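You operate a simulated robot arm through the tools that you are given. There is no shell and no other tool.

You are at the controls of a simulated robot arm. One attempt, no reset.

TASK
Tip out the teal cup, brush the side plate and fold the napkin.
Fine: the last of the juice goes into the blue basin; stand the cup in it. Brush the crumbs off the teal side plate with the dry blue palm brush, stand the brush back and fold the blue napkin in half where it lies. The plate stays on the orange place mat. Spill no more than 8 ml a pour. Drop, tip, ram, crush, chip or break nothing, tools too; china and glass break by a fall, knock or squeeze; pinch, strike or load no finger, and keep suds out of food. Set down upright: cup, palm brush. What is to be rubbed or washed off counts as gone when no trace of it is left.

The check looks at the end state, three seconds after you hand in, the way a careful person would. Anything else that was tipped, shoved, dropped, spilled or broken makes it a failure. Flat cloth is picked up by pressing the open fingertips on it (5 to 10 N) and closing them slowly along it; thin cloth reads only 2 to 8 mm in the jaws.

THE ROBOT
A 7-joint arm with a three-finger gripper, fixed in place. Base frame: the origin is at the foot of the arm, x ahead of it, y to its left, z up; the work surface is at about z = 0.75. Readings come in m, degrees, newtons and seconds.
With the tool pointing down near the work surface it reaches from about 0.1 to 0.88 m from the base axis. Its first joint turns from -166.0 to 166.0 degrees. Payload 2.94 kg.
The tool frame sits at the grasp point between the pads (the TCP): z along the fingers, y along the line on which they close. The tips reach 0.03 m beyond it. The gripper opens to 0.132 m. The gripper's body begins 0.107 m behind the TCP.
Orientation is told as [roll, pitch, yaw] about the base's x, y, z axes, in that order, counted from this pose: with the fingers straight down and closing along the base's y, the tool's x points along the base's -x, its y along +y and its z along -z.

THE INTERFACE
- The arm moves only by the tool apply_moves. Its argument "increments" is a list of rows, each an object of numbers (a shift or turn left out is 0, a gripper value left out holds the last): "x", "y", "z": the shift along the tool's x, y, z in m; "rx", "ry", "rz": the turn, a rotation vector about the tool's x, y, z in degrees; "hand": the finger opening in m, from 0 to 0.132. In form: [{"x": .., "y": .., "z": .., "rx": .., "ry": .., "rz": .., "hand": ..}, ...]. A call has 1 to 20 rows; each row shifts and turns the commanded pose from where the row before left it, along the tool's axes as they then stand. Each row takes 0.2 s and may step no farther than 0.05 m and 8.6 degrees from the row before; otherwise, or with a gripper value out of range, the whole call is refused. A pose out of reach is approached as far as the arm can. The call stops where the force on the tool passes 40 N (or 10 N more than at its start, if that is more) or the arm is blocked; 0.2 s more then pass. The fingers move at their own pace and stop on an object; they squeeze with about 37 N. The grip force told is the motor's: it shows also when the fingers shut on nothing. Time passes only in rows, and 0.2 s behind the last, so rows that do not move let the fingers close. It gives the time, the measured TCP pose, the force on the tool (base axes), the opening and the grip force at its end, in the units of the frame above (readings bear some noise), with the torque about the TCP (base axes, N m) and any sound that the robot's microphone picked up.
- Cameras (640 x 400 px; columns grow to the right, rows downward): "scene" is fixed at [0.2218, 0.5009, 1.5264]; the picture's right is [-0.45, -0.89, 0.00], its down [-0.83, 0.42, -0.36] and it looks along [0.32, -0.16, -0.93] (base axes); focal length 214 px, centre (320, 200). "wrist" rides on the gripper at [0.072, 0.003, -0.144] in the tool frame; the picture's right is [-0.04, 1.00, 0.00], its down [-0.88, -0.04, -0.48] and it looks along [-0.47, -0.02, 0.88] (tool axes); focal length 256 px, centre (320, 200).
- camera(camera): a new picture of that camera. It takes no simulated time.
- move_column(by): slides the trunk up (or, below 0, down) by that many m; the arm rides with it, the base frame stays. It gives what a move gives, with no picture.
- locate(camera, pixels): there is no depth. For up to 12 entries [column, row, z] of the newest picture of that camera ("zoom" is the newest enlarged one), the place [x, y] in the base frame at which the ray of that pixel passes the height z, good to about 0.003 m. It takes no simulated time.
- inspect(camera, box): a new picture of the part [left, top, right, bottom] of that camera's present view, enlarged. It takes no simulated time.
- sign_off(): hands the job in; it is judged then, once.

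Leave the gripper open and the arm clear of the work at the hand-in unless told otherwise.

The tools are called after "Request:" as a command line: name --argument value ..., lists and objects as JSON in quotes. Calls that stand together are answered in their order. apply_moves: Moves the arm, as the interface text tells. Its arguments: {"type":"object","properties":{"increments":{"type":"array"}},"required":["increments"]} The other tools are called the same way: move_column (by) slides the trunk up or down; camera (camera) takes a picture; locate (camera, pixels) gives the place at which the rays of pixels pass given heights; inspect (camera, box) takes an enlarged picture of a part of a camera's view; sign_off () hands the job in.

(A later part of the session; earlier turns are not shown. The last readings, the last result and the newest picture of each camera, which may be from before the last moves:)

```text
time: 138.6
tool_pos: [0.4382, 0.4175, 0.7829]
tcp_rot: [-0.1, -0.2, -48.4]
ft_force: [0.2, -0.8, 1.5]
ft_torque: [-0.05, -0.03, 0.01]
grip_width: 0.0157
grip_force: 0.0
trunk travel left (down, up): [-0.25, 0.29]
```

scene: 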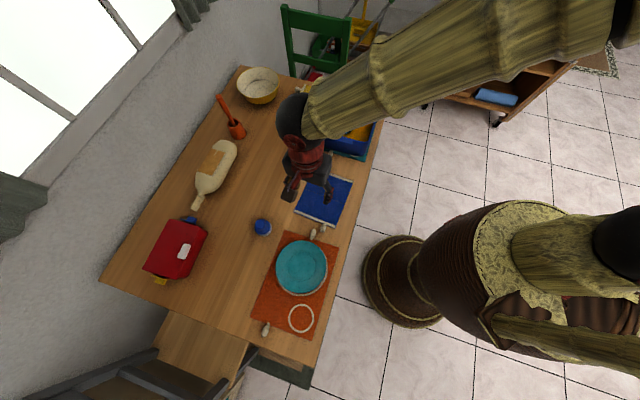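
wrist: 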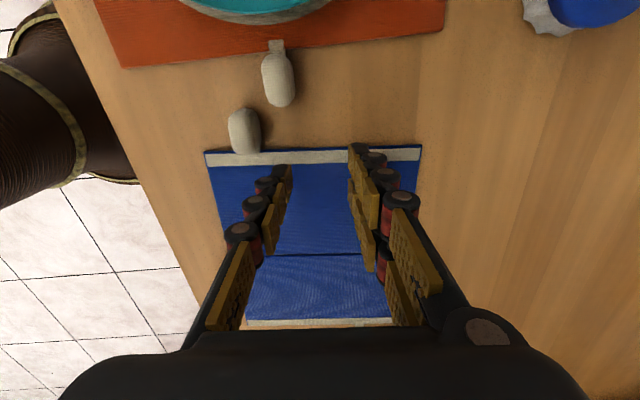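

Request:
apply_moves --increments '[{"z": 0.0005}, {}]'

```text
time: 139.2
tool_pos: [0.4379, 0.4176, 0.7828]
tcp_rot: [0.0, -0.1, -48.3]
ft_force: [0.2, 0.5, 3.4]
ft_torque: [0.0, -0.03, -0.01]
grip_width: 0.0157
grip_force: 0.1
trunk travel left (down, up): [-0.25, 0.29]
```

I'll reopen to 0.036, set the press properly, and close again with small press corrections along the way.

Request:
apply_moves --increments '[{"z": -0.001, "hand": 0.026}, {"hand": 0.036}, {"z": 0.0005}, {}]'

```text
time: 140.2
tool_pos: [0.4382, 0.4168, 0.783]
tcp_rot: [0.1, -0.1, -48.3]
ft_force: [0.1, -1.3, 5.9]
ft_torque: [-0.02, 0.0, 0.0]
grip_width: 0.0363
grip_force: 0.0
trunk travel left (down, up): [-0.25, 0.29]
```

Request:
apply_moves --increments '[{"z": 0.0002, "hand": 0.0345}, {"z": 0.0001, "hand": 0.033}, {"z": 0.0001, "hand": 0.0315}, {"z": 0.0001, "hand": 0.03}, {"z": 0.0001, "hand": 0.0285}, {"z": 0.0001, "hand": 0.027}]'

```text
time: 141.6
tool_pos: [0.438, 0.4179, 0.7835]
tcp_rot: [0.1, -0.1, -48.2]
ft_force: [-2.9, 1.7, 16.5]
ft_torque: [0.02, 0.03, -0.01]
grip_width: 0.0269
grip_force: 0.1
trunk travel left (down, up): [-0.25, 0.29]
```

Now 16.5 N, a bit too firm. I'll ease back and keep closing while checking the force every few rows.

Request:
apply_moves --increments '[{"z": -0.0004, "hand": 0.0255}, {"hand": 0.024}, {"hand": 0.0225}]'

```text
time: 142.4
tool_pos: [0.4378, 0.4163, 0.7829]
tcp_rot: [0.0, -0.1, -48.3]
ft_force: [1.7, 2.4, 10.0]
ft_torque: [0.08, -0.1, 0.04]
grip_width: 0.0226
grip_force: 0.1
trunk travel left (down, up): [-0.25, 0.29]
```

Request:
apply_moves --increments '[{"hand": 0.021}, {"hand": 0.0195}, {"hand": 0.018}]'

```text
time: 143.2
tool_pos: [0.4377, 0.417, 0.7828]
tcp_rot: [-0.2, -0.1, -48.3]
ft_force: [1.3, 0.4, 7.8]
ft_torque: [0.04, -0.13, -0.04]
grip_width: 0.0178
grip_force: 0.0
trunk travel left (down, up): [-0.25, 0.29]
```

Request:
apply_moves --increments '[{"hand": 0.0165}, {"hand": 0.015}, {"hand": 0.0135}, {"hand": 0.012}]'

Request:
inspect --camera "wrist" --box '[210, 70, 430, 270]'

```text
time: 144.2
tool_pos: [0.4376, 0.4158, 0.782]
tcp_rot: [-0.1, -0.1, -48.2]
ft_force: [-1.1, -1.2, 1.8]
ft_torque: [0.04, -0.02, 0.01]
grip_width: 0.0108
grip_force: 0.0
trunk travel left (down, up): [-0.25, 0.29]
```

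```text
2.00 times, centred on (320, 170) of wrist
```

zoom: 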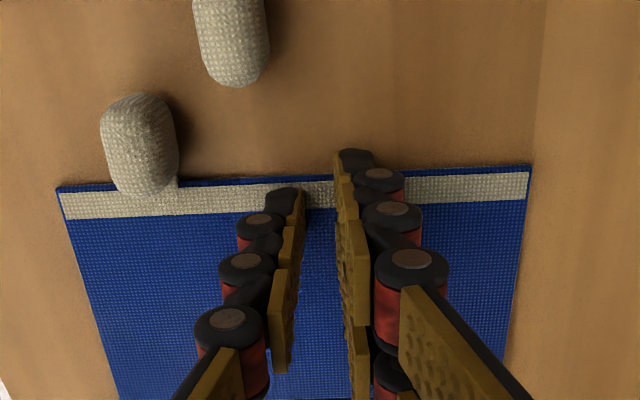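

The napkin has crept about 5 mm sideways but isn't bunching yet, and the press fell to 1.8 N. I'll press back to the middle of the range and close the last centimetre.

Request:
apply_moves --increments '[{"z": 0.0006}, {}]'

```text
time: 144.8
tool_pos: [0.4389, 0.4163, 0.7819]
tcp_rot: [0.0, -0.1, -48.3]
ft_force: [-1.4, -0.8, 2.2]
ft_torque: [-0.08, 0.02, 0.0]
grip_width: 0.0111
grip_force: 0.0
trunk travel left (down, up): [-0.25, 0.29]
```

Request:
apply_moves --increments '[{"z": 0.0006}, {}]'

```text
time: 145.4
tool_pos: [0.4388, 0.4169, 0.7818]
tcp_rot: [0.0, -0.1, -48.3]
ft_force: [-2.8, 0.5, 8.5]
ft_torque: [-0.01, 0.07, -0.02]
grip_width: 0.011
grip_force: 0.1
trunk travel left (down, up): [-0.25, 0.29]
```

Request:
apply_moves --increments '[{"hand": 0.0095}, {"hand": 0.008}, {"hand": 0.0065}, {"hand": 0.005}]'

Request:
inspect --camera "wrist" --box '[210, 70, 430, 270]'

```text
time: 146.4
tool_pos: [0.4392, 0.4157, 0.7812]
tcp_rot: [-0.1, -0.1, -48.3]
ft_force: [0.0, -0.8, 3.5]
ft_torque: [-0.03, -0.01, -0.04]
grip_width: 0.0057
grip_force: 0.0
trunk travel left (down, up): [-0.25, 0.29]
```

```text
2.00 times, centred on (320, 170) of wrist
```

zoom: 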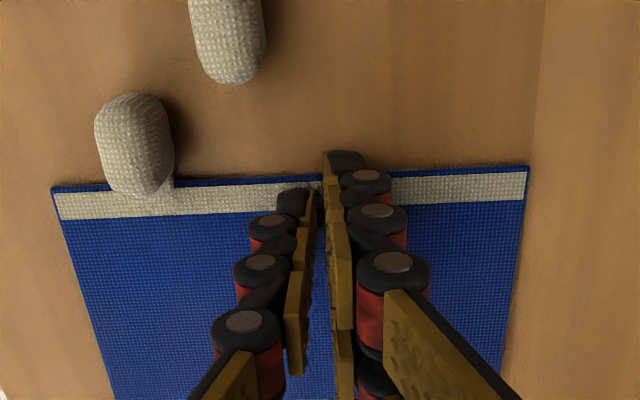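

Request:
apply_moves --increments '[{"hand": 0.0035}, {"hand": 0.002}, {"hand": 0.0}, {}, {}]'

Request:
inspect --camera "wrist" --box '[260, 130, 380, 230]'

```text
time: 147.6
tool_pos: [0.4387, 0.4168, 0.781]
tcp_rot: [0.0, 0.0, -48.3]
ft_force: [-0.3, -0.5, -0.9]
ft_torque: [0.02, -0.03, -0.01]
grip_width: 0.0
grip_force: 28.8
trunk travel left (down, up): [-0.25, 0.29]
```

```text
4.00 times, centred on (320, 180) of wrist
```

zoom: 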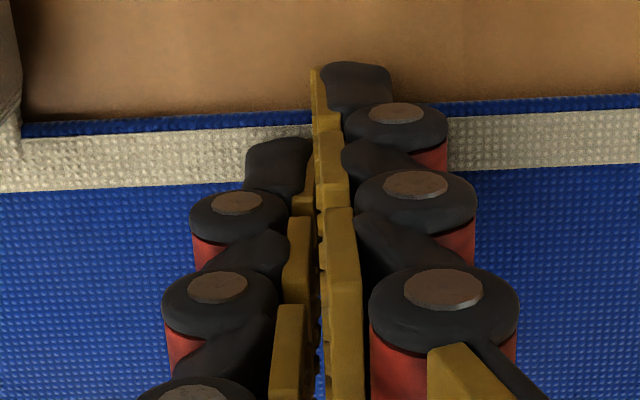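

The jaws closed to 0.0, so nothing was caught. I'll open a little, lift clear and look at how the napkin behaved before choosing the next approach.

Request:
apply_moves --increments '[{"z": -0.005}, {"z": -0.02}, {"z": -0.03, "hand": 0.02}, {"z": -0.04, "hand": 0.04}, {"z": -0.04}, {"z": -0.04}, {}]'

Request:
camera --camera "wrist"

Request:
inspect --camera "wrist" --box '[230, 70, 400, 250]'

Request:
inspect --camera "scene" --box '[280, 140, 370, 245]'

```text
time: 149.2
tool_pos: [0.4386, 0.4144, 0.9558]
tcp_rot: [-0.1, -0.1, -48.3]
ft_force: [0.1, 0.3, 0.8]
ft_torque: [0.05, -0.01, 0.01]
grip_width: 0.0399
grip_force: 0.1
trunk travel left (down, up): [-0.25, 0.29]
```

```text
taken
```

wrist: 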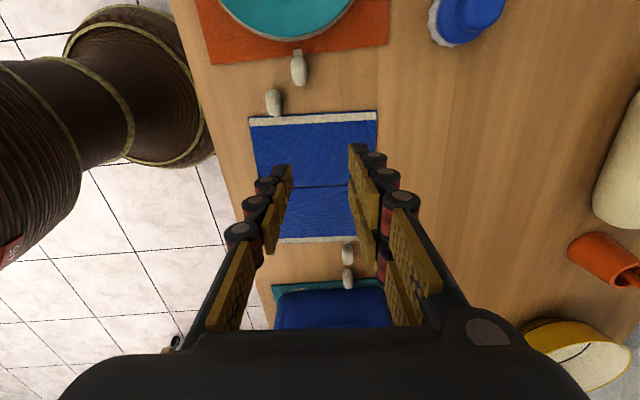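

```text
2.22 times, centred on (315, 160) of wrist
```

zoom: 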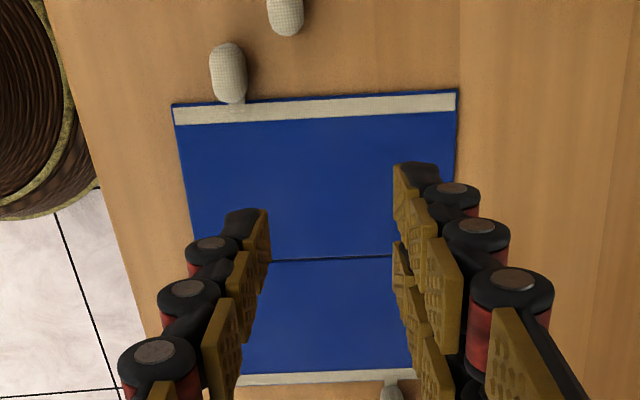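

```text
3.81 times, centred on (325, 192) of scene
```

zoom: 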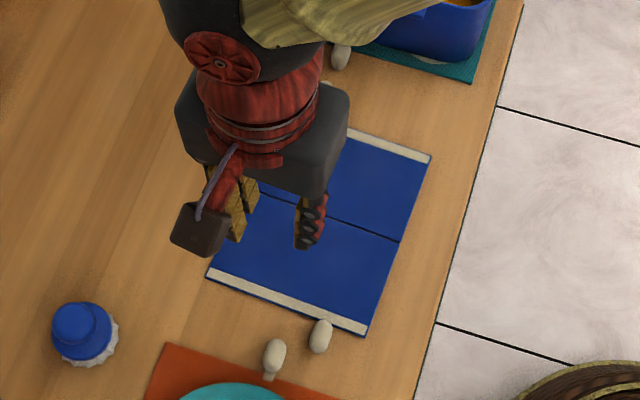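

The napkin shifted only slightly as one piece: it behaves like two flat panels hinged at the crease. The toggle sewn to the hem makes a solid handle. I can hold it with the fingers closing parallel to the crease, so it can pivot in the grip while the panel turns over. I'll locate that toggle precisely.

Request:
inspect --camera "wrist" --box '[250, 40, 330, 130]'

Request:
locate --camera "wrist" --pixels '[[273.6, 102.3, 0.762], [265.5, 103, 0.762], [282.5, 102, 0.762], [274, 90, 0.762], [275, 116, 0.756], [299, 70, 0.762], [249, 117, 0.754], [377, 110.5, 0.754], [275, 243, 0.754], [355, 239, 0.754]]'

```text
4.44 times, centred on (290, 85) of wrist
```

zoom: 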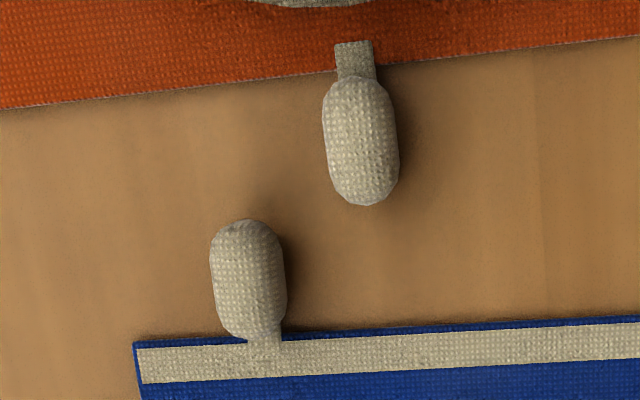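

```text
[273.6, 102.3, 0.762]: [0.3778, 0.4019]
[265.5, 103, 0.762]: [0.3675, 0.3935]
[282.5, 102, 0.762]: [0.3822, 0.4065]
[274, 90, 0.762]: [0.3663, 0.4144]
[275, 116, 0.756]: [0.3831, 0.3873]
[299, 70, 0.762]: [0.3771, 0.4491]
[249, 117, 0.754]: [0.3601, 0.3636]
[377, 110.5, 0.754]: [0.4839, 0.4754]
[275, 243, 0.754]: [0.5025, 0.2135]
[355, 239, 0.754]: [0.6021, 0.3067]
```

The toggle centre is about 3.1 cm along tool x and −5.6 cm along tool y from the TCP. I'll move over it and descend partway for an alignment check.

Request:
apply_moves --increments '[{"x": 0.015, "y": -0.028}, {"x": 0.014, "y": -0.028}, {"z": 0.04}, {"z": 0.04}, {"z": 0.02}, {}]'

Request:
camera --camera "wrist"

Request:
inspect --camera "wrist" --box '[240, 70, 400, 230]'

```text
time: 150.6
tool_pos: [0.3772, 0.4004, 0.857]
tcp_rot: [0.0, 0.0, -48.3]
ft_force: [0.4, -0.4, 0.6]
ft_torque: [-0.01, 0.03, 0.03]
grip_width: 0.0401
grip_force: 0.0
trunk travel left (down, up): [-0.25, 0.29]
```

```text
taken
```

wrist: 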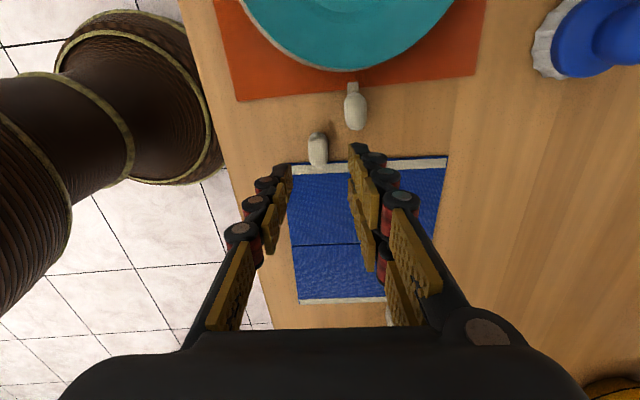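

```text
2.50 times, centred on (320, 150) of wrist
```

zoom: 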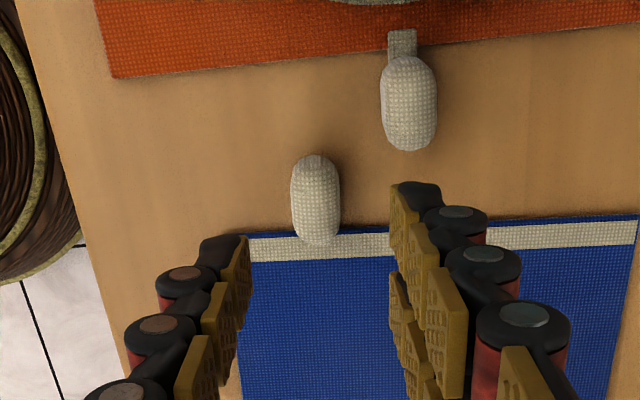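

The toggle is nearly under the TCP, with offsets of about −2 mm in both tool x and y. I'll correct that, set the opening to 0.036 and descend so the tips are about 4 mm above the table.

Request:
apply_moves --increments '[{"x": -0.003, "y": -0.0016, "hand": 0.036}, {"z": 0.025}, {"z": 0.025}, {"z": 0.012}, {"z": 0.006}, {"z": 0.002}, {}]'

Request:
inspect --camera "wrist" --box '[230, 90, 410, 250]'

Request:
inspect --camera "scene" --box '[290, 200, 350, 250]'

```text
time: 151.6
tool_pos: [0.3878, 0.4084, 0.8045]
tcp_rot: [1.4, 0.0, -48.3]
ft_force: [3.5, 3.2, 8.9]
ft_torque: [0.28, -0.04, -0.14]
grip_width: 0.0415
grip_force: 1.3
trunk travel left (down, up): [-0.25, 0.29]
stopped in row 5: the force on the tool passed its limit at 43 N (the readings are from after the stop); the commanded pose is now the measured one
```

```text
2.50 times, centred on (320, 170) of wrist
```

zoom: 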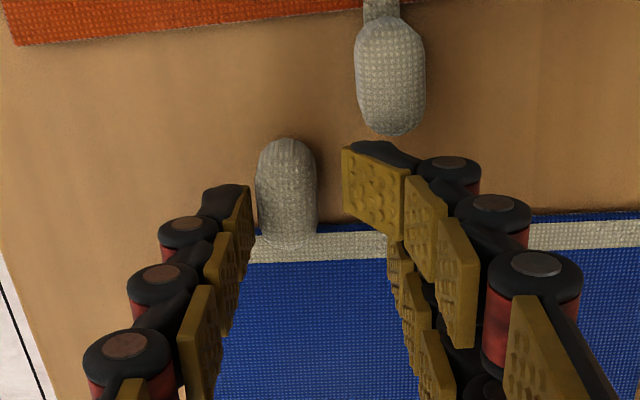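

```text
8.00 times, centred on (320, 225) of scene
```

zoom: 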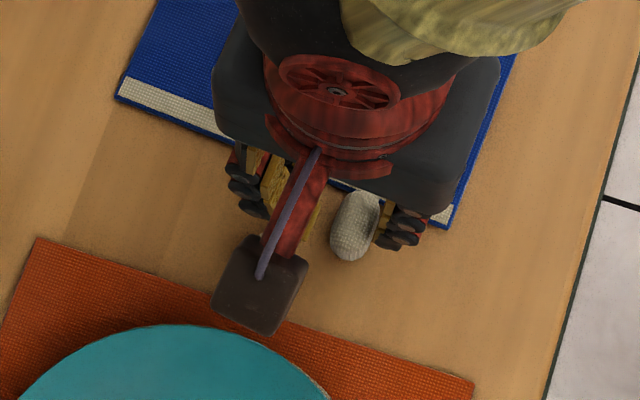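

The descent stopped on a 43 N contact. The right fingertip landed on something, most likely the end of the neighbouring mat toggle. I'll lift straight back up and check that nothing was displaced.

Request:
apply_moves --increments '[{"z": -0.01}, {"z": -0.025}, {"z": -0.03}, {"z": -0.03}, {"z": -0.03}, {}]'

Request:
camera --camera "wrist"

Request:
inspect --camera "wrist" --box '[220, 40, 420, 240]'

Request:
inspect --camera "scene" --box '[260, 200, 350, 300]'

```text
time: 153.0
tool_pos: [0.3821, 0.4033, 0.927]
tcp_rot: [1.1, -0.1, -48.3]
ft_force: [0.5, 0.2, 0.1]
ft_torque: [-0.01, -0.02, -0.01]
grip_width: 0.036
grip_force: 0.0
trunk travel left (down, up): [-0.25, 0.29]
```

```text
taken
```

wrist: 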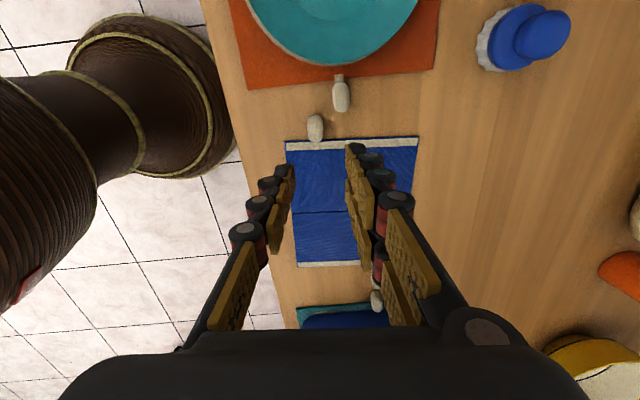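

```text
2.00 times, centred on (320, 140) of wrist
```

zoom: 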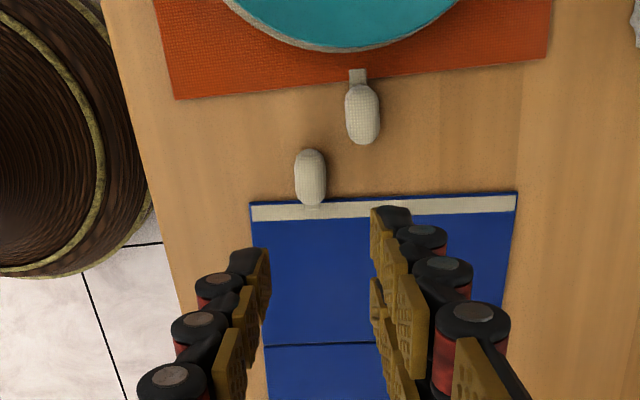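

```text
4.00 times, centred on (305, 250) of scene
```

zoom: 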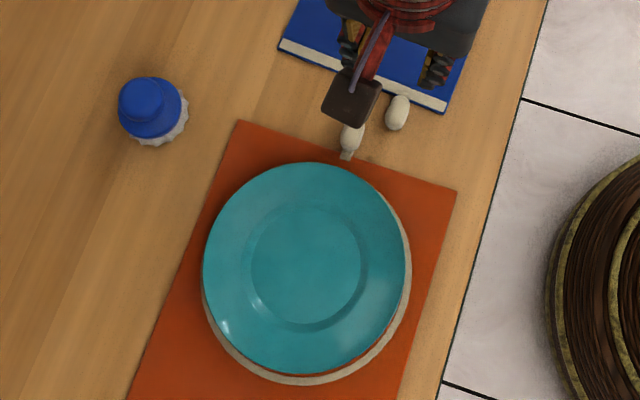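

Nothing was displaced: the plate, mat, brush and both toggles are all where they were. The plate-side toggle has the mat's toggle right beside it, but the basin-side toggle has free space all around. I'll use that one instead and fold toward the plate side. First I correct the 1.1° roll left from the stop, then move above it.

Request:
apply_moves --increments '[{"rx": 1.1, "z": -0.02}, {"x": -0.041, "y": 0.014, "z": -0.01}, {"x": -0.041, "y": 0.014, "z": -0.01}, {"x": -0.041, "y": 0.014}, {"x": -0.041, "y": 0.014}, {"x": -0.041, "y": 0.014}, {"x": -0.041, "y": 0.014}, {}]'

Request:
camera --camera "wrist"

Request:
inspect --camera "wrist" --box '[240, 40, 400, 200]'

```text
time: 154.8
tool_pos: [0.6094, 0.2751, 0.9673]
tcp_rot: [0.1, 0.0, -48.4]
ft_force: [-0.1, 0.4, -0.3]
ft_torque: [0.0, 0.03, -0.02]
grip_width: 0.0361
grip_force: 0.1
trunk travel left (down, up): [-0.25, 0.29]
```

```text
taken
```

wrist: 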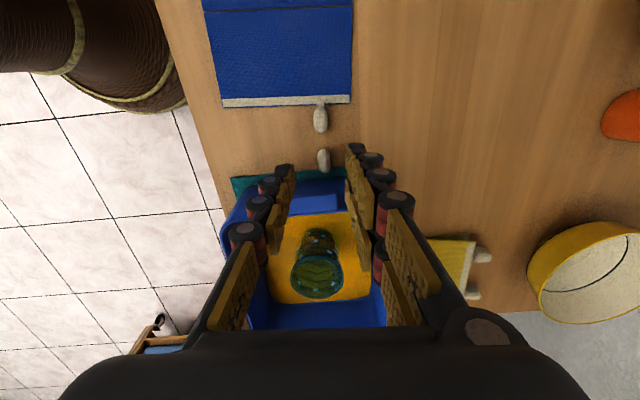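

```text
2.50 times, centred on (320, 120) of wrist
```

zoom: 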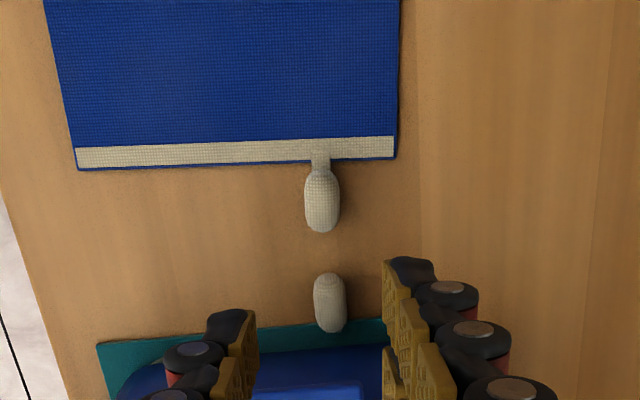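

The basin-side toggle is centred at zoom (322,200), with about 2 cm clear before the next one. I'll align the yaw with the hem (2°), centre on the toggle and descend partway.

Request:
apply_moves --increments '[{"x": 0.003, "y": 0.0015, "rz": -2}, {"z": 0.035}, {"z": 0.04}, {"z": 0.035}, {}]'

Request:
camera --camera "wrist"

Request:
inspect --camera "wrist" --box '[230, 70, 410, 250]'

```text
time: 156.0
tool_pos: [0.6069, 0.2764, 0.8566]
tcp_rot: [0.0, 0.0, -46.4]
ft_force: [0.7, -0.1, -0.5]
ft_torque: [-0.05, 0.03, 0.03]
grip_width: 0.0359
grip_force: 0.1
trunk travel left (down, up): [-0.25, 0.29]
```

```text
taken
```

wrist: 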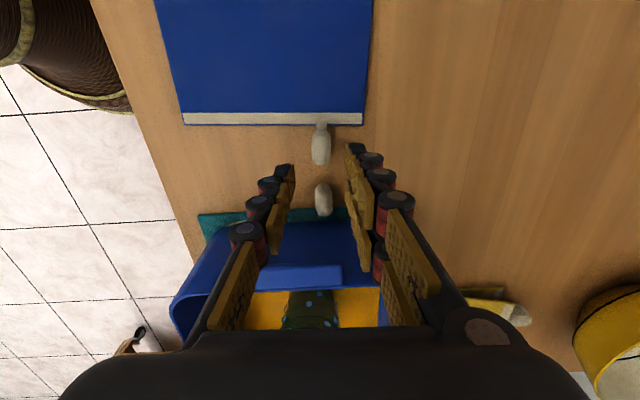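

```text
2.22 times, centred on (320, 160) of wrist
```

zoom: 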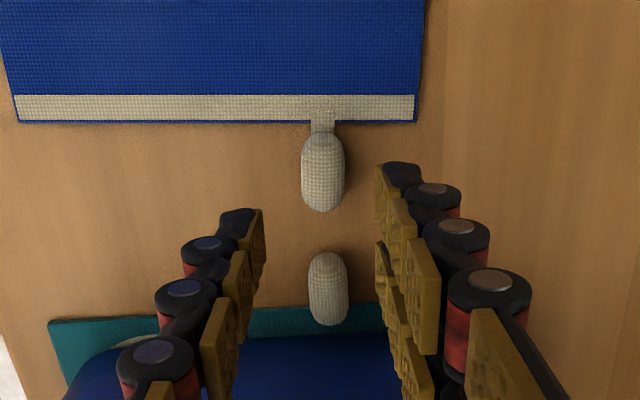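

The hem is now square to the tool and the toggle is within 2 mm of centre, with clear space on both sides. I'll descend to TCP z 0.786.

Request:
apply_moves --increments '[{"z": 0.02, "y": 0.001}, {"z": 0.02}, {"z": 0.012}, {"z": 0.008}, {"z": 0.005}, {}]'

Request:
inspect --camera "wrist" --box '[230, 80, 410, 240]'

```text
time: 157.4
tool_pos: [0.6076, 0.2785, 0.7921]
tcp_rot: [0.0, -0.1, -46.4]
ft_force: [0.4, -1.0, 0.1]
ft_torque: [-0.05, -0.01, -0.02]
grip_width: 0.0361
grip_force: 0.0
trunk travel left (down, up): [-0.25, 0.29]
```

```text
2.50 times, centred on (320, 160) of wrist
```

zoom: 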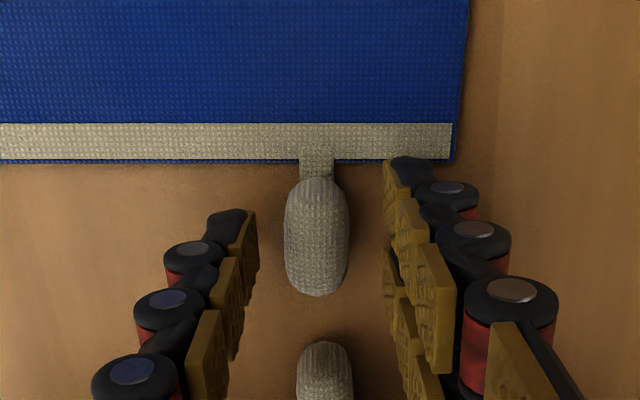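

The toggle sits centred between the tips with no contact. I'll lower the last 6 mm and close gently on it.

Request:
apply_moves --increments '[{"z": 0.003}, {"z": 0.003}, {"hand": 0.03}, {"hand": 0.025}, {"hand": 0.021}, {"hand": 0.017}, {"hand": 0.013}, {}]'

Request:
inspect --camera "wrist" --box '[230, 80, 410, 240]'

```text
time: 159.2
tool_pos: [0.6096, 0.2785, 0.7844]
tcp_rot: [0.1, 0.0, -46.4]
ft_force: [1.1, 0.1, 0.1]
ft_torque: [-0.01, -0.06, 0.02]
grip_width: 0.0168
grip_force: 37.2
trunk travel left (down, up): [-0.25, 0.29]
```

```text
2.50 times, centred on (320, 160) of wrist
```

zoom: 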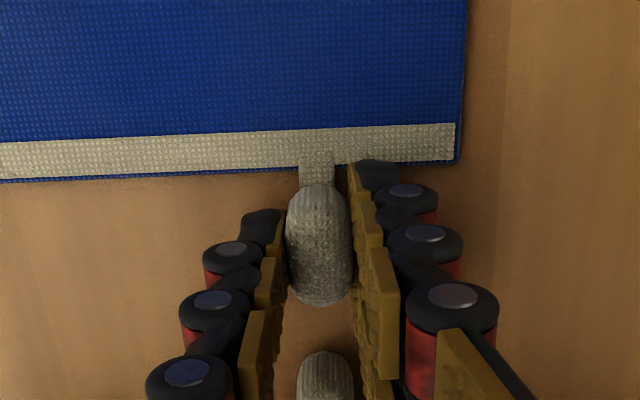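

The toggle is held at 0.0168 and 37 N. Before lifting, I'll check the napkin's present pose in the scene view so the fold follows its actual axis.

Request:
camera --camera "scene"

Request:
inspect --camera "scene" --box '[280, 150, 370, 240]'

Request:
camera --camera "wrist"

```text
taken
```

scene: 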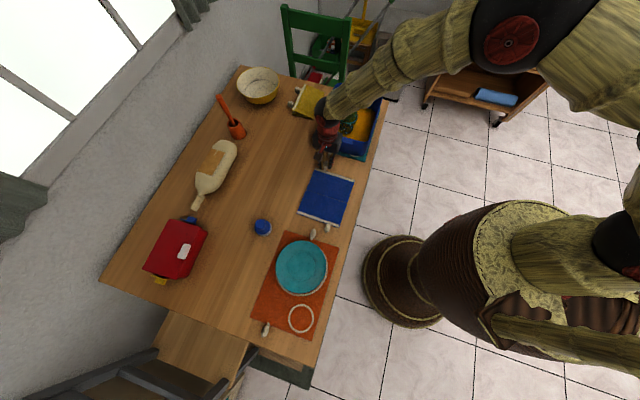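

```text
4.44 times, centred on (325, 195) of scene
```

zoom: 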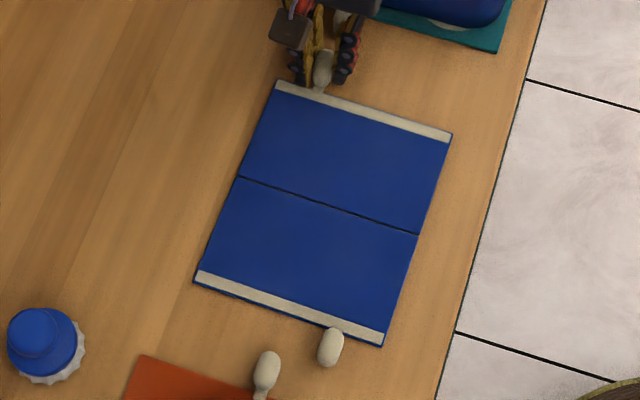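

```text
taken
```

wrist: 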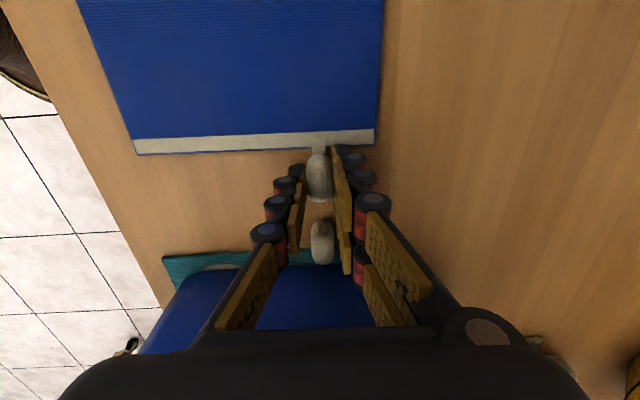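

Request:
locate --camera "scene" --pixels '[[315.5, 168, 0.754], [354.7, 179.9, 0.754], [339.2, 227.9, 0.754], [296.4, 213.5, 0.754], [307, 189.8, 0.754], [347.3, 202.9, 0.754], [326, 166.5, 0.762]]'

Request:
locate --camera "wrist" --pixels '[[135, 154, 0.754], [374, 144, 0.754], [320, 178, 0.762], [378, 20, 0.754], [90, 20, 0.754]]'

```text
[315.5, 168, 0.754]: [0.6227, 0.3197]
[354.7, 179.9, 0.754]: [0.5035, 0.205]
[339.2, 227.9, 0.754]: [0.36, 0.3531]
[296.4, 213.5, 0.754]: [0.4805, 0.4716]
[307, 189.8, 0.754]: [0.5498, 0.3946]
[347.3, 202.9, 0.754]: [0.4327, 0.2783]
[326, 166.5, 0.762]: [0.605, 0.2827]
```

```text
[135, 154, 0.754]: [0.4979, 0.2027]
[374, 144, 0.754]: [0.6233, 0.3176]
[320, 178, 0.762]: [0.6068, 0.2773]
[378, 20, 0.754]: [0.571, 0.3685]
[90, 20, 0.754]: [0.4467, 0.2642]
```

The napkin is still well placed: its centre moved only 6 mm and it turned 2°. The tool's x axis lies along its fold direction. The toggle is 0.124 m from the crease. I'll start the arc with the first 20° of lift, moving slowly, and check.

Request:
apply_moves --increments '[{"hand": 0.006}, {"x": 0.0012, "z": -0.0107}, {"x": 0.0022, "z": -0.0107}, {"x": 0.0031, "z": -0.0103}, {"x": 0.0039, "z": -0.0102}, {}]'

Request:
inspect --camera "scene" --box '[280, 130, 370, 240]'

Request:
camera --camera "wrist"

```text
time: 160.6
tool_pos: [0.6011, 0.2853, 0.8287]
tcp_rot: [0.0, 0.0, -46.3]
ft_force: [0.3, 0.2, 0.0]
ft_torque: [-0.01, -0.06, 0.01]
grip_width: 0.0173
grip_force: 37.1
trunk travel left (down, up): [-0.25, 0.29]
```

```text
3.64 times, centred on (325, 185) of scene
```

zoom: 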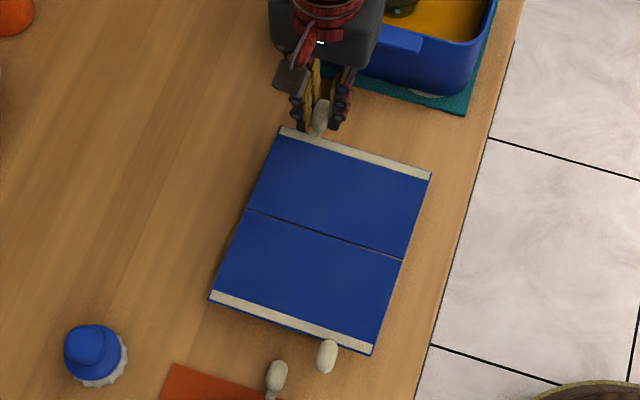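

```text
taken
```

wrist: 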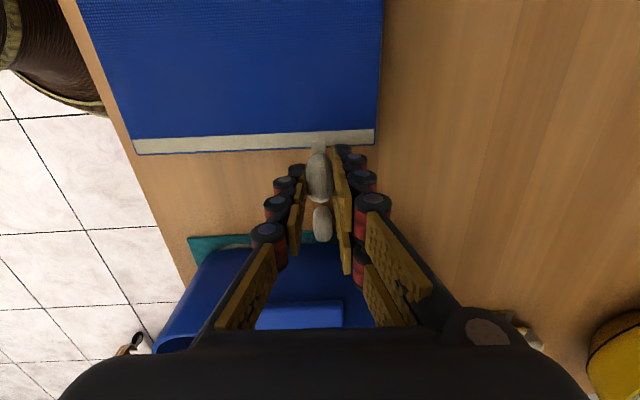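

The hem rises with the toggle and the crease stays put. I'll continue the arc to about 70°.

Request:
apply_moves --increments '[{"x": 0.0049, "z": -0.0098}, {"x": 0.0056, "z": -0.0092}, {"x": 0.0064, "z": -0.0087}, {"x": 0.0072, "z": -0.0081}, {"x": 0.0079, "z": -0.0074}, {"x": 0.0084, "z": -0.0068}, {"x": 0.0091, "z": -0.006}, {"x": 0.0095, "z": -0.0052}, {"x": 0.01, "z": -0.0043}, {"x": 0.0102, "z": -0.0035}, {}]'

Request:
inspect --camera "scene" --box '[280, 130, 370, 240]'

Request:
camera --camera "wrist"

```text
time: 163.0
tool_pos: [0.5465, 0.3425, 0.8987]
tcp_rot: [0.0, -0.1, -46.5]
ft_force: [-0.5, 0.2, -0.7]
ft_torque: [-0.03, -0.03, -0.01]
grip_width: 0.0167
grip_force: 37.1
trunk travel left (down, up): [-0.25, 0.29]
```

```text
3.64 times, centred on (325, 185) of scene
```

zoom: 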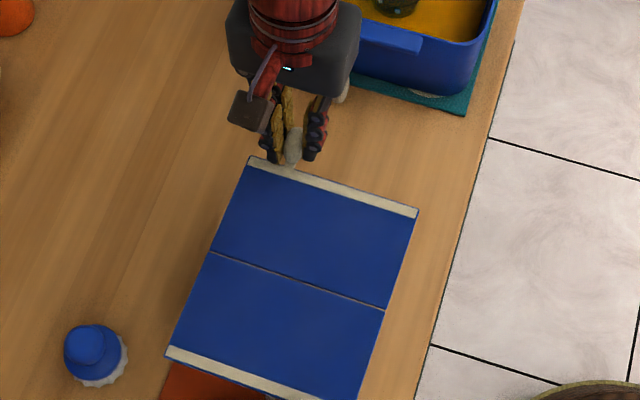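

```text
taken
```

wrist: 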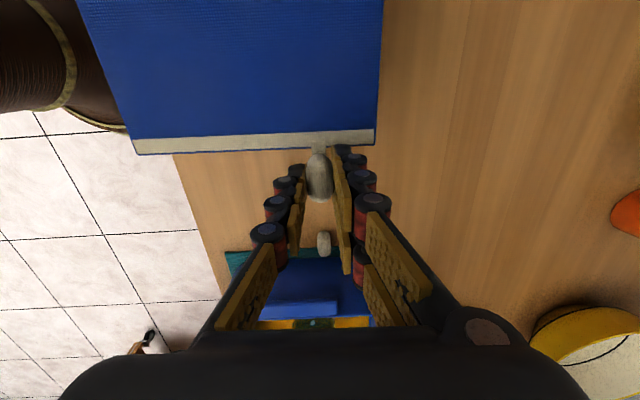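

The whole napkin seems to be coming along flat, so the crease isn't bending under its own weight. I'll verify by locating its corners before doing anything else.

Request:
locate --camera "scene" --pixels '[[282.4, 227.6, 0.754], [282.4, 227.6, 0.82], [282.4, 227.6, 0.867], [306, 173.5, 0.867], [352, 188, 0.867]]'

Request:
camera --camera "scene"

Request:
inspect --camera "scene" --box '[270, 160, 370, 300]'

```text
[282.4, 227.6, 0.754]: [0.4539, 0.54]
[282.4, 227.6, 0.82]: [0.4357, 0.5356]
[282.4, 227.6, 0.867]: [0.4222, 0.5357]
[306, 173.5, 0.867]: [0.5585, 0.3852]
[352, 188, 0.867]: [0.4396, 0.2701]
```

```text
taken
```

scene: 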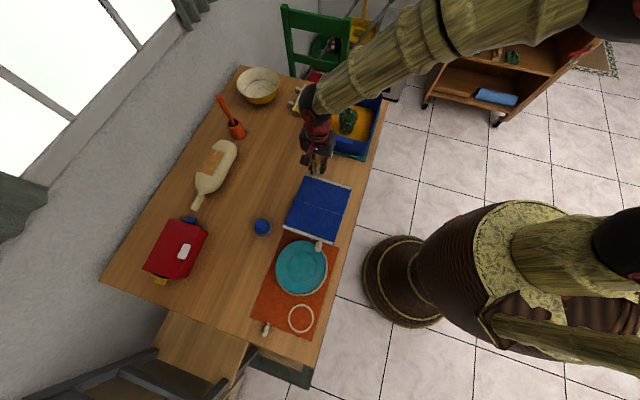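

```text
2.86 times, centred on (320, 230) of scene
```

zoom: 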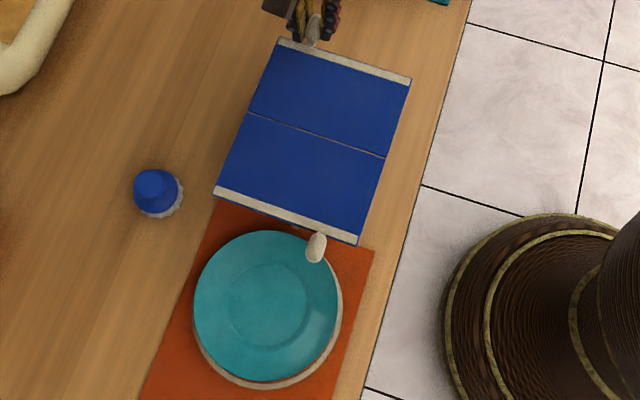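

Confirmed: the napkin is held out flat like a board, because the crease is too stiff to bend under its own weight. So I must bend it deliberately. I'll lift it clear, tilt the gripper so the napkin stands with its far half down, and set it down so the table bends the crease. First I raise 16 cm and tilt 40° as a check.

Request:
apply_moves --increments '[{"z": -0.02}, {"z": -0.035}, {"z": -0.04}, {"z": -0.04}, {"z": -0.025}, {"ry": -4}, {"ry": -6}, {"ry": -7}, {"ry": -7}, {"ry": -7}, {"ry": -6}, {"ry": -3}, {}]'

Request:
camera --camera "wrist"

Request:
camera --camera "scene"

Request:
inspect --camera "scene" --box '[250, 100, 390, 270]'

```text
time: 165.8
tool_pos: [0.547, 0.3425, 1.057]
tcp_rot: [0.0, -40.0, -46.4]
ft_force: [0.1, -0.8, -0.4]
ft_torque: [0.01, -0.02, 0.01]
grip_width: 0.017
grip_force: 37.1
trunk travel left (down, up): [-0.25, 0.29]
```

```text
taken
```

wrist: 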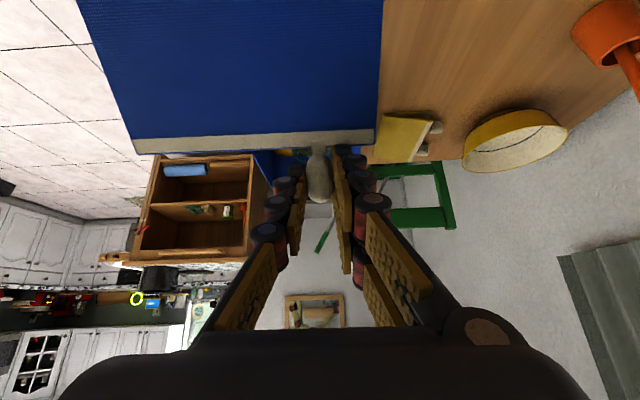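

```text
taken
```

scene: 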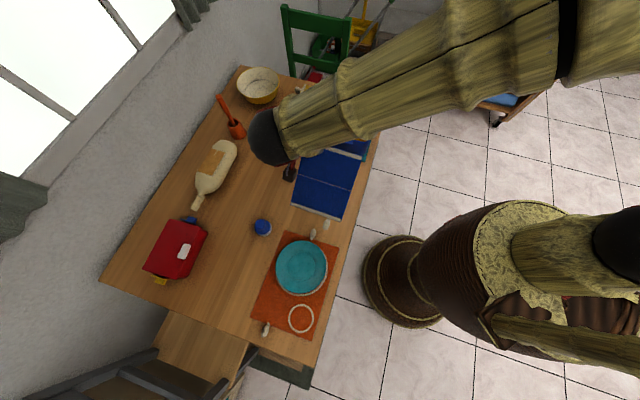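

```text
2.35 times, centred on (320, 185) of scene
```

zoom: 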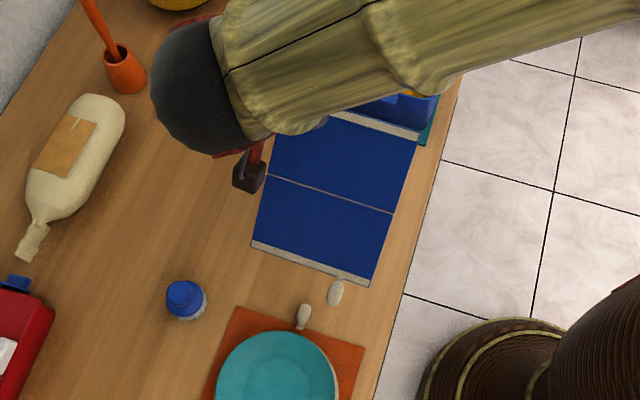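

The napkin tilts rigidly with the gripper. I'll raise 3 cm more for clearance and continue tilting to 80°.

Request:
apply_moves --increments '[{"x": -0.0097, "z": -0.0115}, {"x": -0.0096, "z": -0.0115}, {"ry": -4}, {"ry": -6}, {"ry": -6}, {"ry": -6}, {"ry": -6}, {"ry": -6}, {"ry": -6}, {}]'

Request:
camera --camera "wrist"

Request:
inspect --camera "scene" --box '[250, 100, 390, 270]'

```text
time: 168.0
tool_pos: [0.548, 0.3433, 1.0872]
tcp_rot: [0.2, -80.0, -46.6]
ft_force: [-0.6, 0.6, -0.6]
ft_torque: [0.03, -0.03, -0.03]
grip_width: 0.0166
grip_force: 36.6
trunk travel left (down, up): [-0.25, 0.29]
```

```text
taken
```

wrist: 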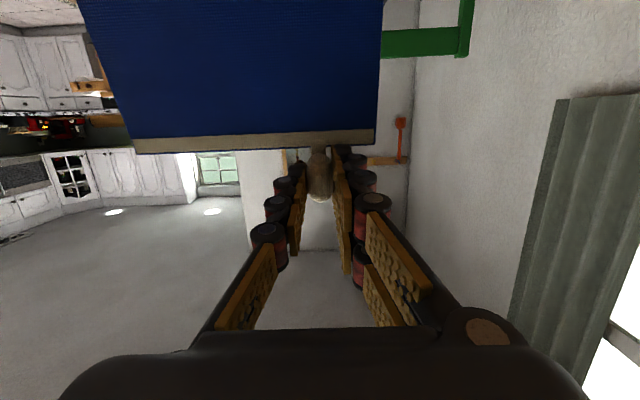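

```text
2.35 times, centred on (320, 185) of scene
```

zoom: 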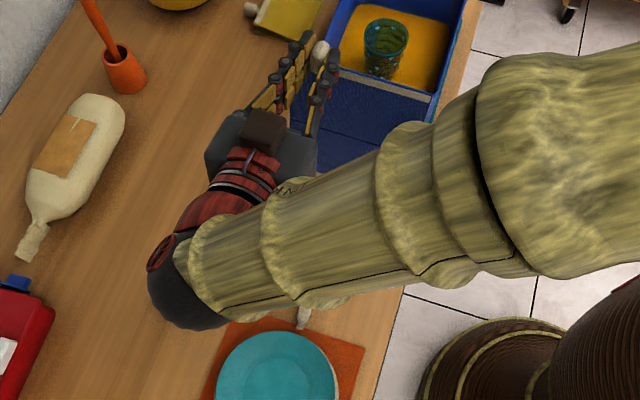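

Tilted 80°, and the napkin now hangs nearly upright from the gripper. I'll shift it about 16 cm toward the plate side and lower it so its bottom end hovers just above where its lower hem belongs. Then I can roll the lower half flat without dragging it.

Request:
apply_moves --increments '[{"x": 0.0079, "z": -0.015}, {"x": 0.0158, "z": -0.03}, {"x": 0.0158, "z": -0.03}, {"x": 0.0158, "z": -0.03}, {"x": 0.0158, "z": -0.03}, {"x": 0.0079, "z": -0.015}, {}]'

Request:
camera --camera "scene"

Request:
inspect --camera "scene" --box '[230, 130, 390, 290]'

Request:
camera --camera "wrist"

```text
time: 169.6
tool_pos: [0.4351, 0.4616, 1.0351]
tcp_rot: [-0.1, -80.1, -46.4]
ft_force: [-0.2, -0.2, -0.9]
ft_torque: [0.01, 0.0, 0.01]
grip_width: 0.0169
grip_force: 36.7
trunk travel left (down, up): [-0.25, 0.29]
```

```text
taken
```

scene: 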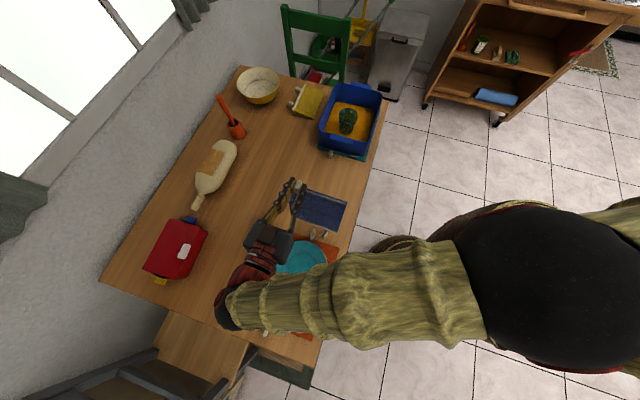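

```text
2.50 times, centred on (310, 210) of scene
```

zoom: 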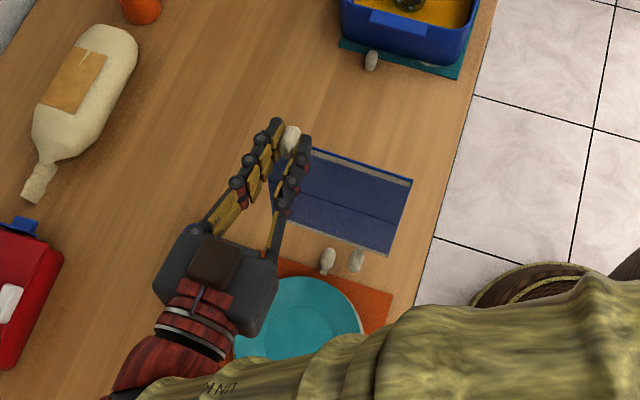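

```text
taken
```

wrist: 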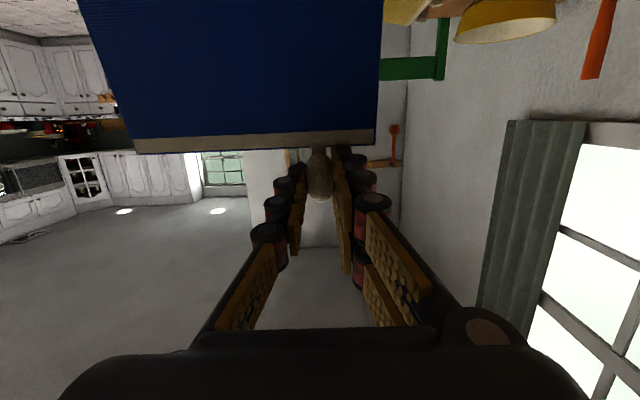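

Good view: the napkin stands nearly upright with its bottom end about 1.5 cm above the table. I'll lower it to touch and begin rolling the crease down toward its place, in slow steps.

Request:
apply_moves --increments '[{"x": 0.007, "z": 0.0021}, {"x": 0.0071, "z": 0.0022}, {"x": 0.0011, "z": 0.0123}, {"x": 0.0011, "z": 0.0123}, {"x": 0.0032, "z": 0.0119}, {"x": 0.0032, "z": 0.0119}, {}]'

Request:
inspect --camera "scene" --box '[260, 150, 380, 270]'

```text
time: 171.2
tool_pos: [0.4692, 0.4252, 1.0074]
tcp_rot: [1.7, -80.0, -48.0]
ft_force: [13.2, -0.3, 26.0]
ft_torque: [-1.11, -0.83, 0.53]
grip_width: 0.0168
grip_force: 36.8
trunk travel left (down, up): [-0.25, 0.29]
```

```text
3.33 times, centred on (320, 210) of scene
```

zoom: 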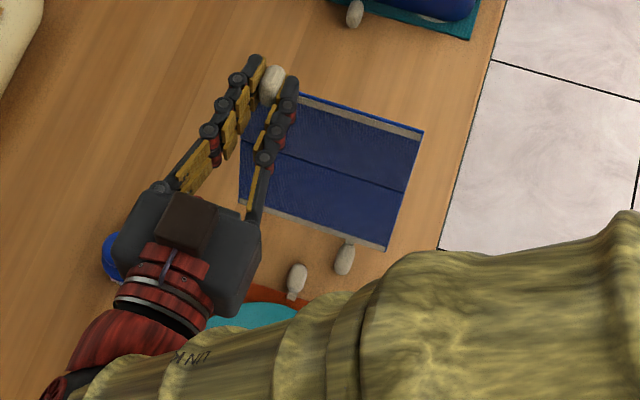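

A reaction of 26 N: the lower end stuck on the table slightly earlier than I had computed, so the half-panel was acting as a strut. From the force and torque I can tell the crease does bend, with low resistance. I'll unload by lifting 12 mm, shift 1 cm and come down again on a corrected path.

Request:
apply_moves --increments '[{"x": -0.0059, "z": -0.001}, {"x": -0.0059, "z": -0.0011}, {"x": 0.0017, "z": -0.0096}, {}]'

Request:
inspect --camera "scene" --box '[260, 150, 380, 270]'

```text
time: 172.2
tool_pos: [0.4612, 0.4328, 1.0154]
tcp_rot: [-0.2, -80.0, -46.2]
ft_force: [-0.1, 0.0, -1.5]
ft_torque: [0.02, -0.02, -0.01]
grip_width: 0.0168
grip_force: 37.0
trunk travel left (down, up): [-0.25, 0.29]
```

```text
3.33 times, centred on (320, 210) of scene
```

zoom: 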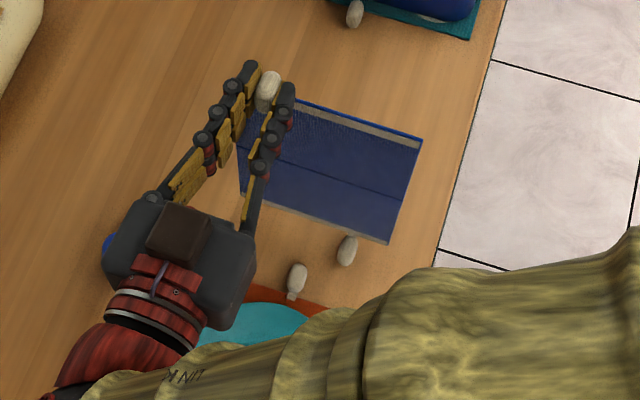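

The force is back to zero. I'll zoom in to see whether the crease kept any bend.

Request:
inspect --camera "scene" --box '[290, 170, 350, 235]'

Request:
camera --camera "wrist"

```text
6.15 times, centred on (320, 202) of scene
```

zoom: 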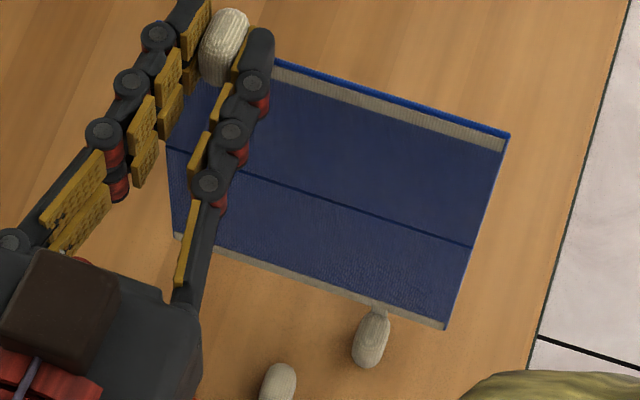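

```text
taken
```

wrist: 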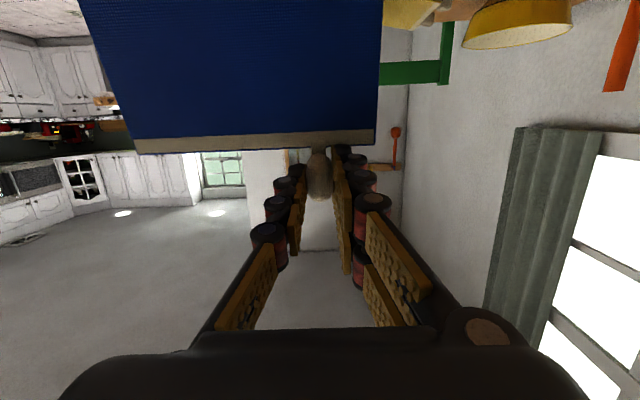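

The panels are flat again. That fits a crease that folds freely upward only: gravity just can't bend it the other way, and my grip had held the first half level. So the right way is to rotate the gripper together with the lifted half while the other half lies on the table. I'll bring the napkin back over its place, level it and lay it down flat. First I raise, move back and rotate to level.

Request:
apply_moves --increments '[{"x": -0.023, "z": -0.0041}, {"x": -0.023, "z": -0.0041}, {"x": -0.023, "z": -0.004}, {"x": -0.0054, "z": 0.0308}, {"x": -0.0054, "z": 0.0308}, {"x": -0.0054, "z": 0.0308}, {"x": -0.0055, "z": 0.0307}, {"ry": 6}, {"ry": 8}, {"ry": 8}, {"ry": 8}, {"ry": 8}, {"ry": 8}, {"ry": 8}, {"ry": 8}, {"ry": 8}, {"ry": 6}, {"ry": 4}, {}]'

Request:
inspect --camera "scene" --box '[250, 100, 390, 270]'

```text
time: 176.2
tool_pos: [0.5485, 0.3427, 1.0864]
tcp_rot: [-0.1, 0.1, -46.4]
ft_force: [-0.4, -0.1, 0.0]
ft_torque: [0.0, -0.04, 0.0]
grip_width: 0.0168
grip_force: 37.7
trunk travel left (down, up): [-0.25, 0.29]
```

```text
2.35 times, centred on (320, 185) of scene
```

zoom: 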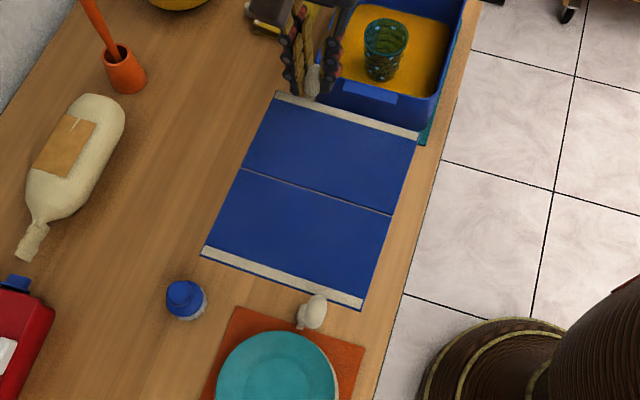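

Level again. I'll move it back above its original spot, restoring its original angle too, and lower it to just above the table.

Request:
apply_moves --increments '[{"x": -0.0288}, {"x": -0.0288}, {"x": -0.0287, "y": 0.0006}, {"rz": 2.2}, {"z": 0.03}, {"z": 0.04}, {"z": 0.04}, {"z": 0.04}, {"z": 0.04}, {"z": 0.04}, {"z": 0.03}, {"z": 0.02}, {"z": 0.01}, {}]'

Request:
inspect --camera "scene" --box '[260, 130, 380, 270]'

```text
time: 179.2
tool_pos: [0.6077, 0.2795, 0.7951]
tcp_rot: [0.0, 0.1, -48.5]
ft_force: [-0.2, -0.1, -1.3]
ft_torque: [-0.05, -0.05, -0.01]
grip_width: 0.0167
grip_force: 37.3
trunk travel left (down, up): [-0.25, 0.29]
```

```text
2.86 times, centred on (320, 200) of scene
```

zoom: 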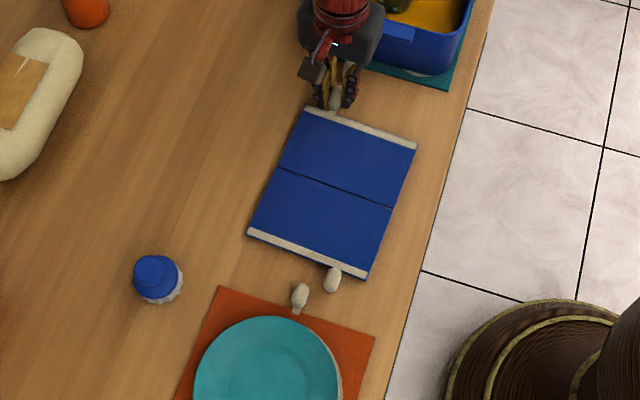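

The napkin is a centimetre above its place. I'll lower the rest in fine steps until it rests on the table.

Request:
apply_moves --increments '[{"z": 0.004}, {"z": 0.003}, {"z": 0.002}, {}]'

Request:
apply_moves --increments '[{"z": 0.001}, {}]'

```text
time: 180.2
tool_pos: [0.6062, 0.2803, 0.7867]
tcp_rot: [0.1, 0.0, -48.7]
ft_force: [-1.2, -0.5, 4.9]
ft_torque: [0.45, 0.39, 0.11]
grip_width: 0.0167
grip_force: 36.9
trunk travel left (down, up): [-0.25, 0.29]
```

```text
time: 180.8
tool_pos: [0.6075, 0.2791, 0.7862]
tcp_rot: [0.1, 0.0, -48.5]
ft_force: [1.0, 0.0, 7.1]
ft_torque: [0.68, 0.6, -0.01]
grip_width: 0.0165
grip_force: 36.6
trunk travel left (down, up): [-0.25, 0.29]
```

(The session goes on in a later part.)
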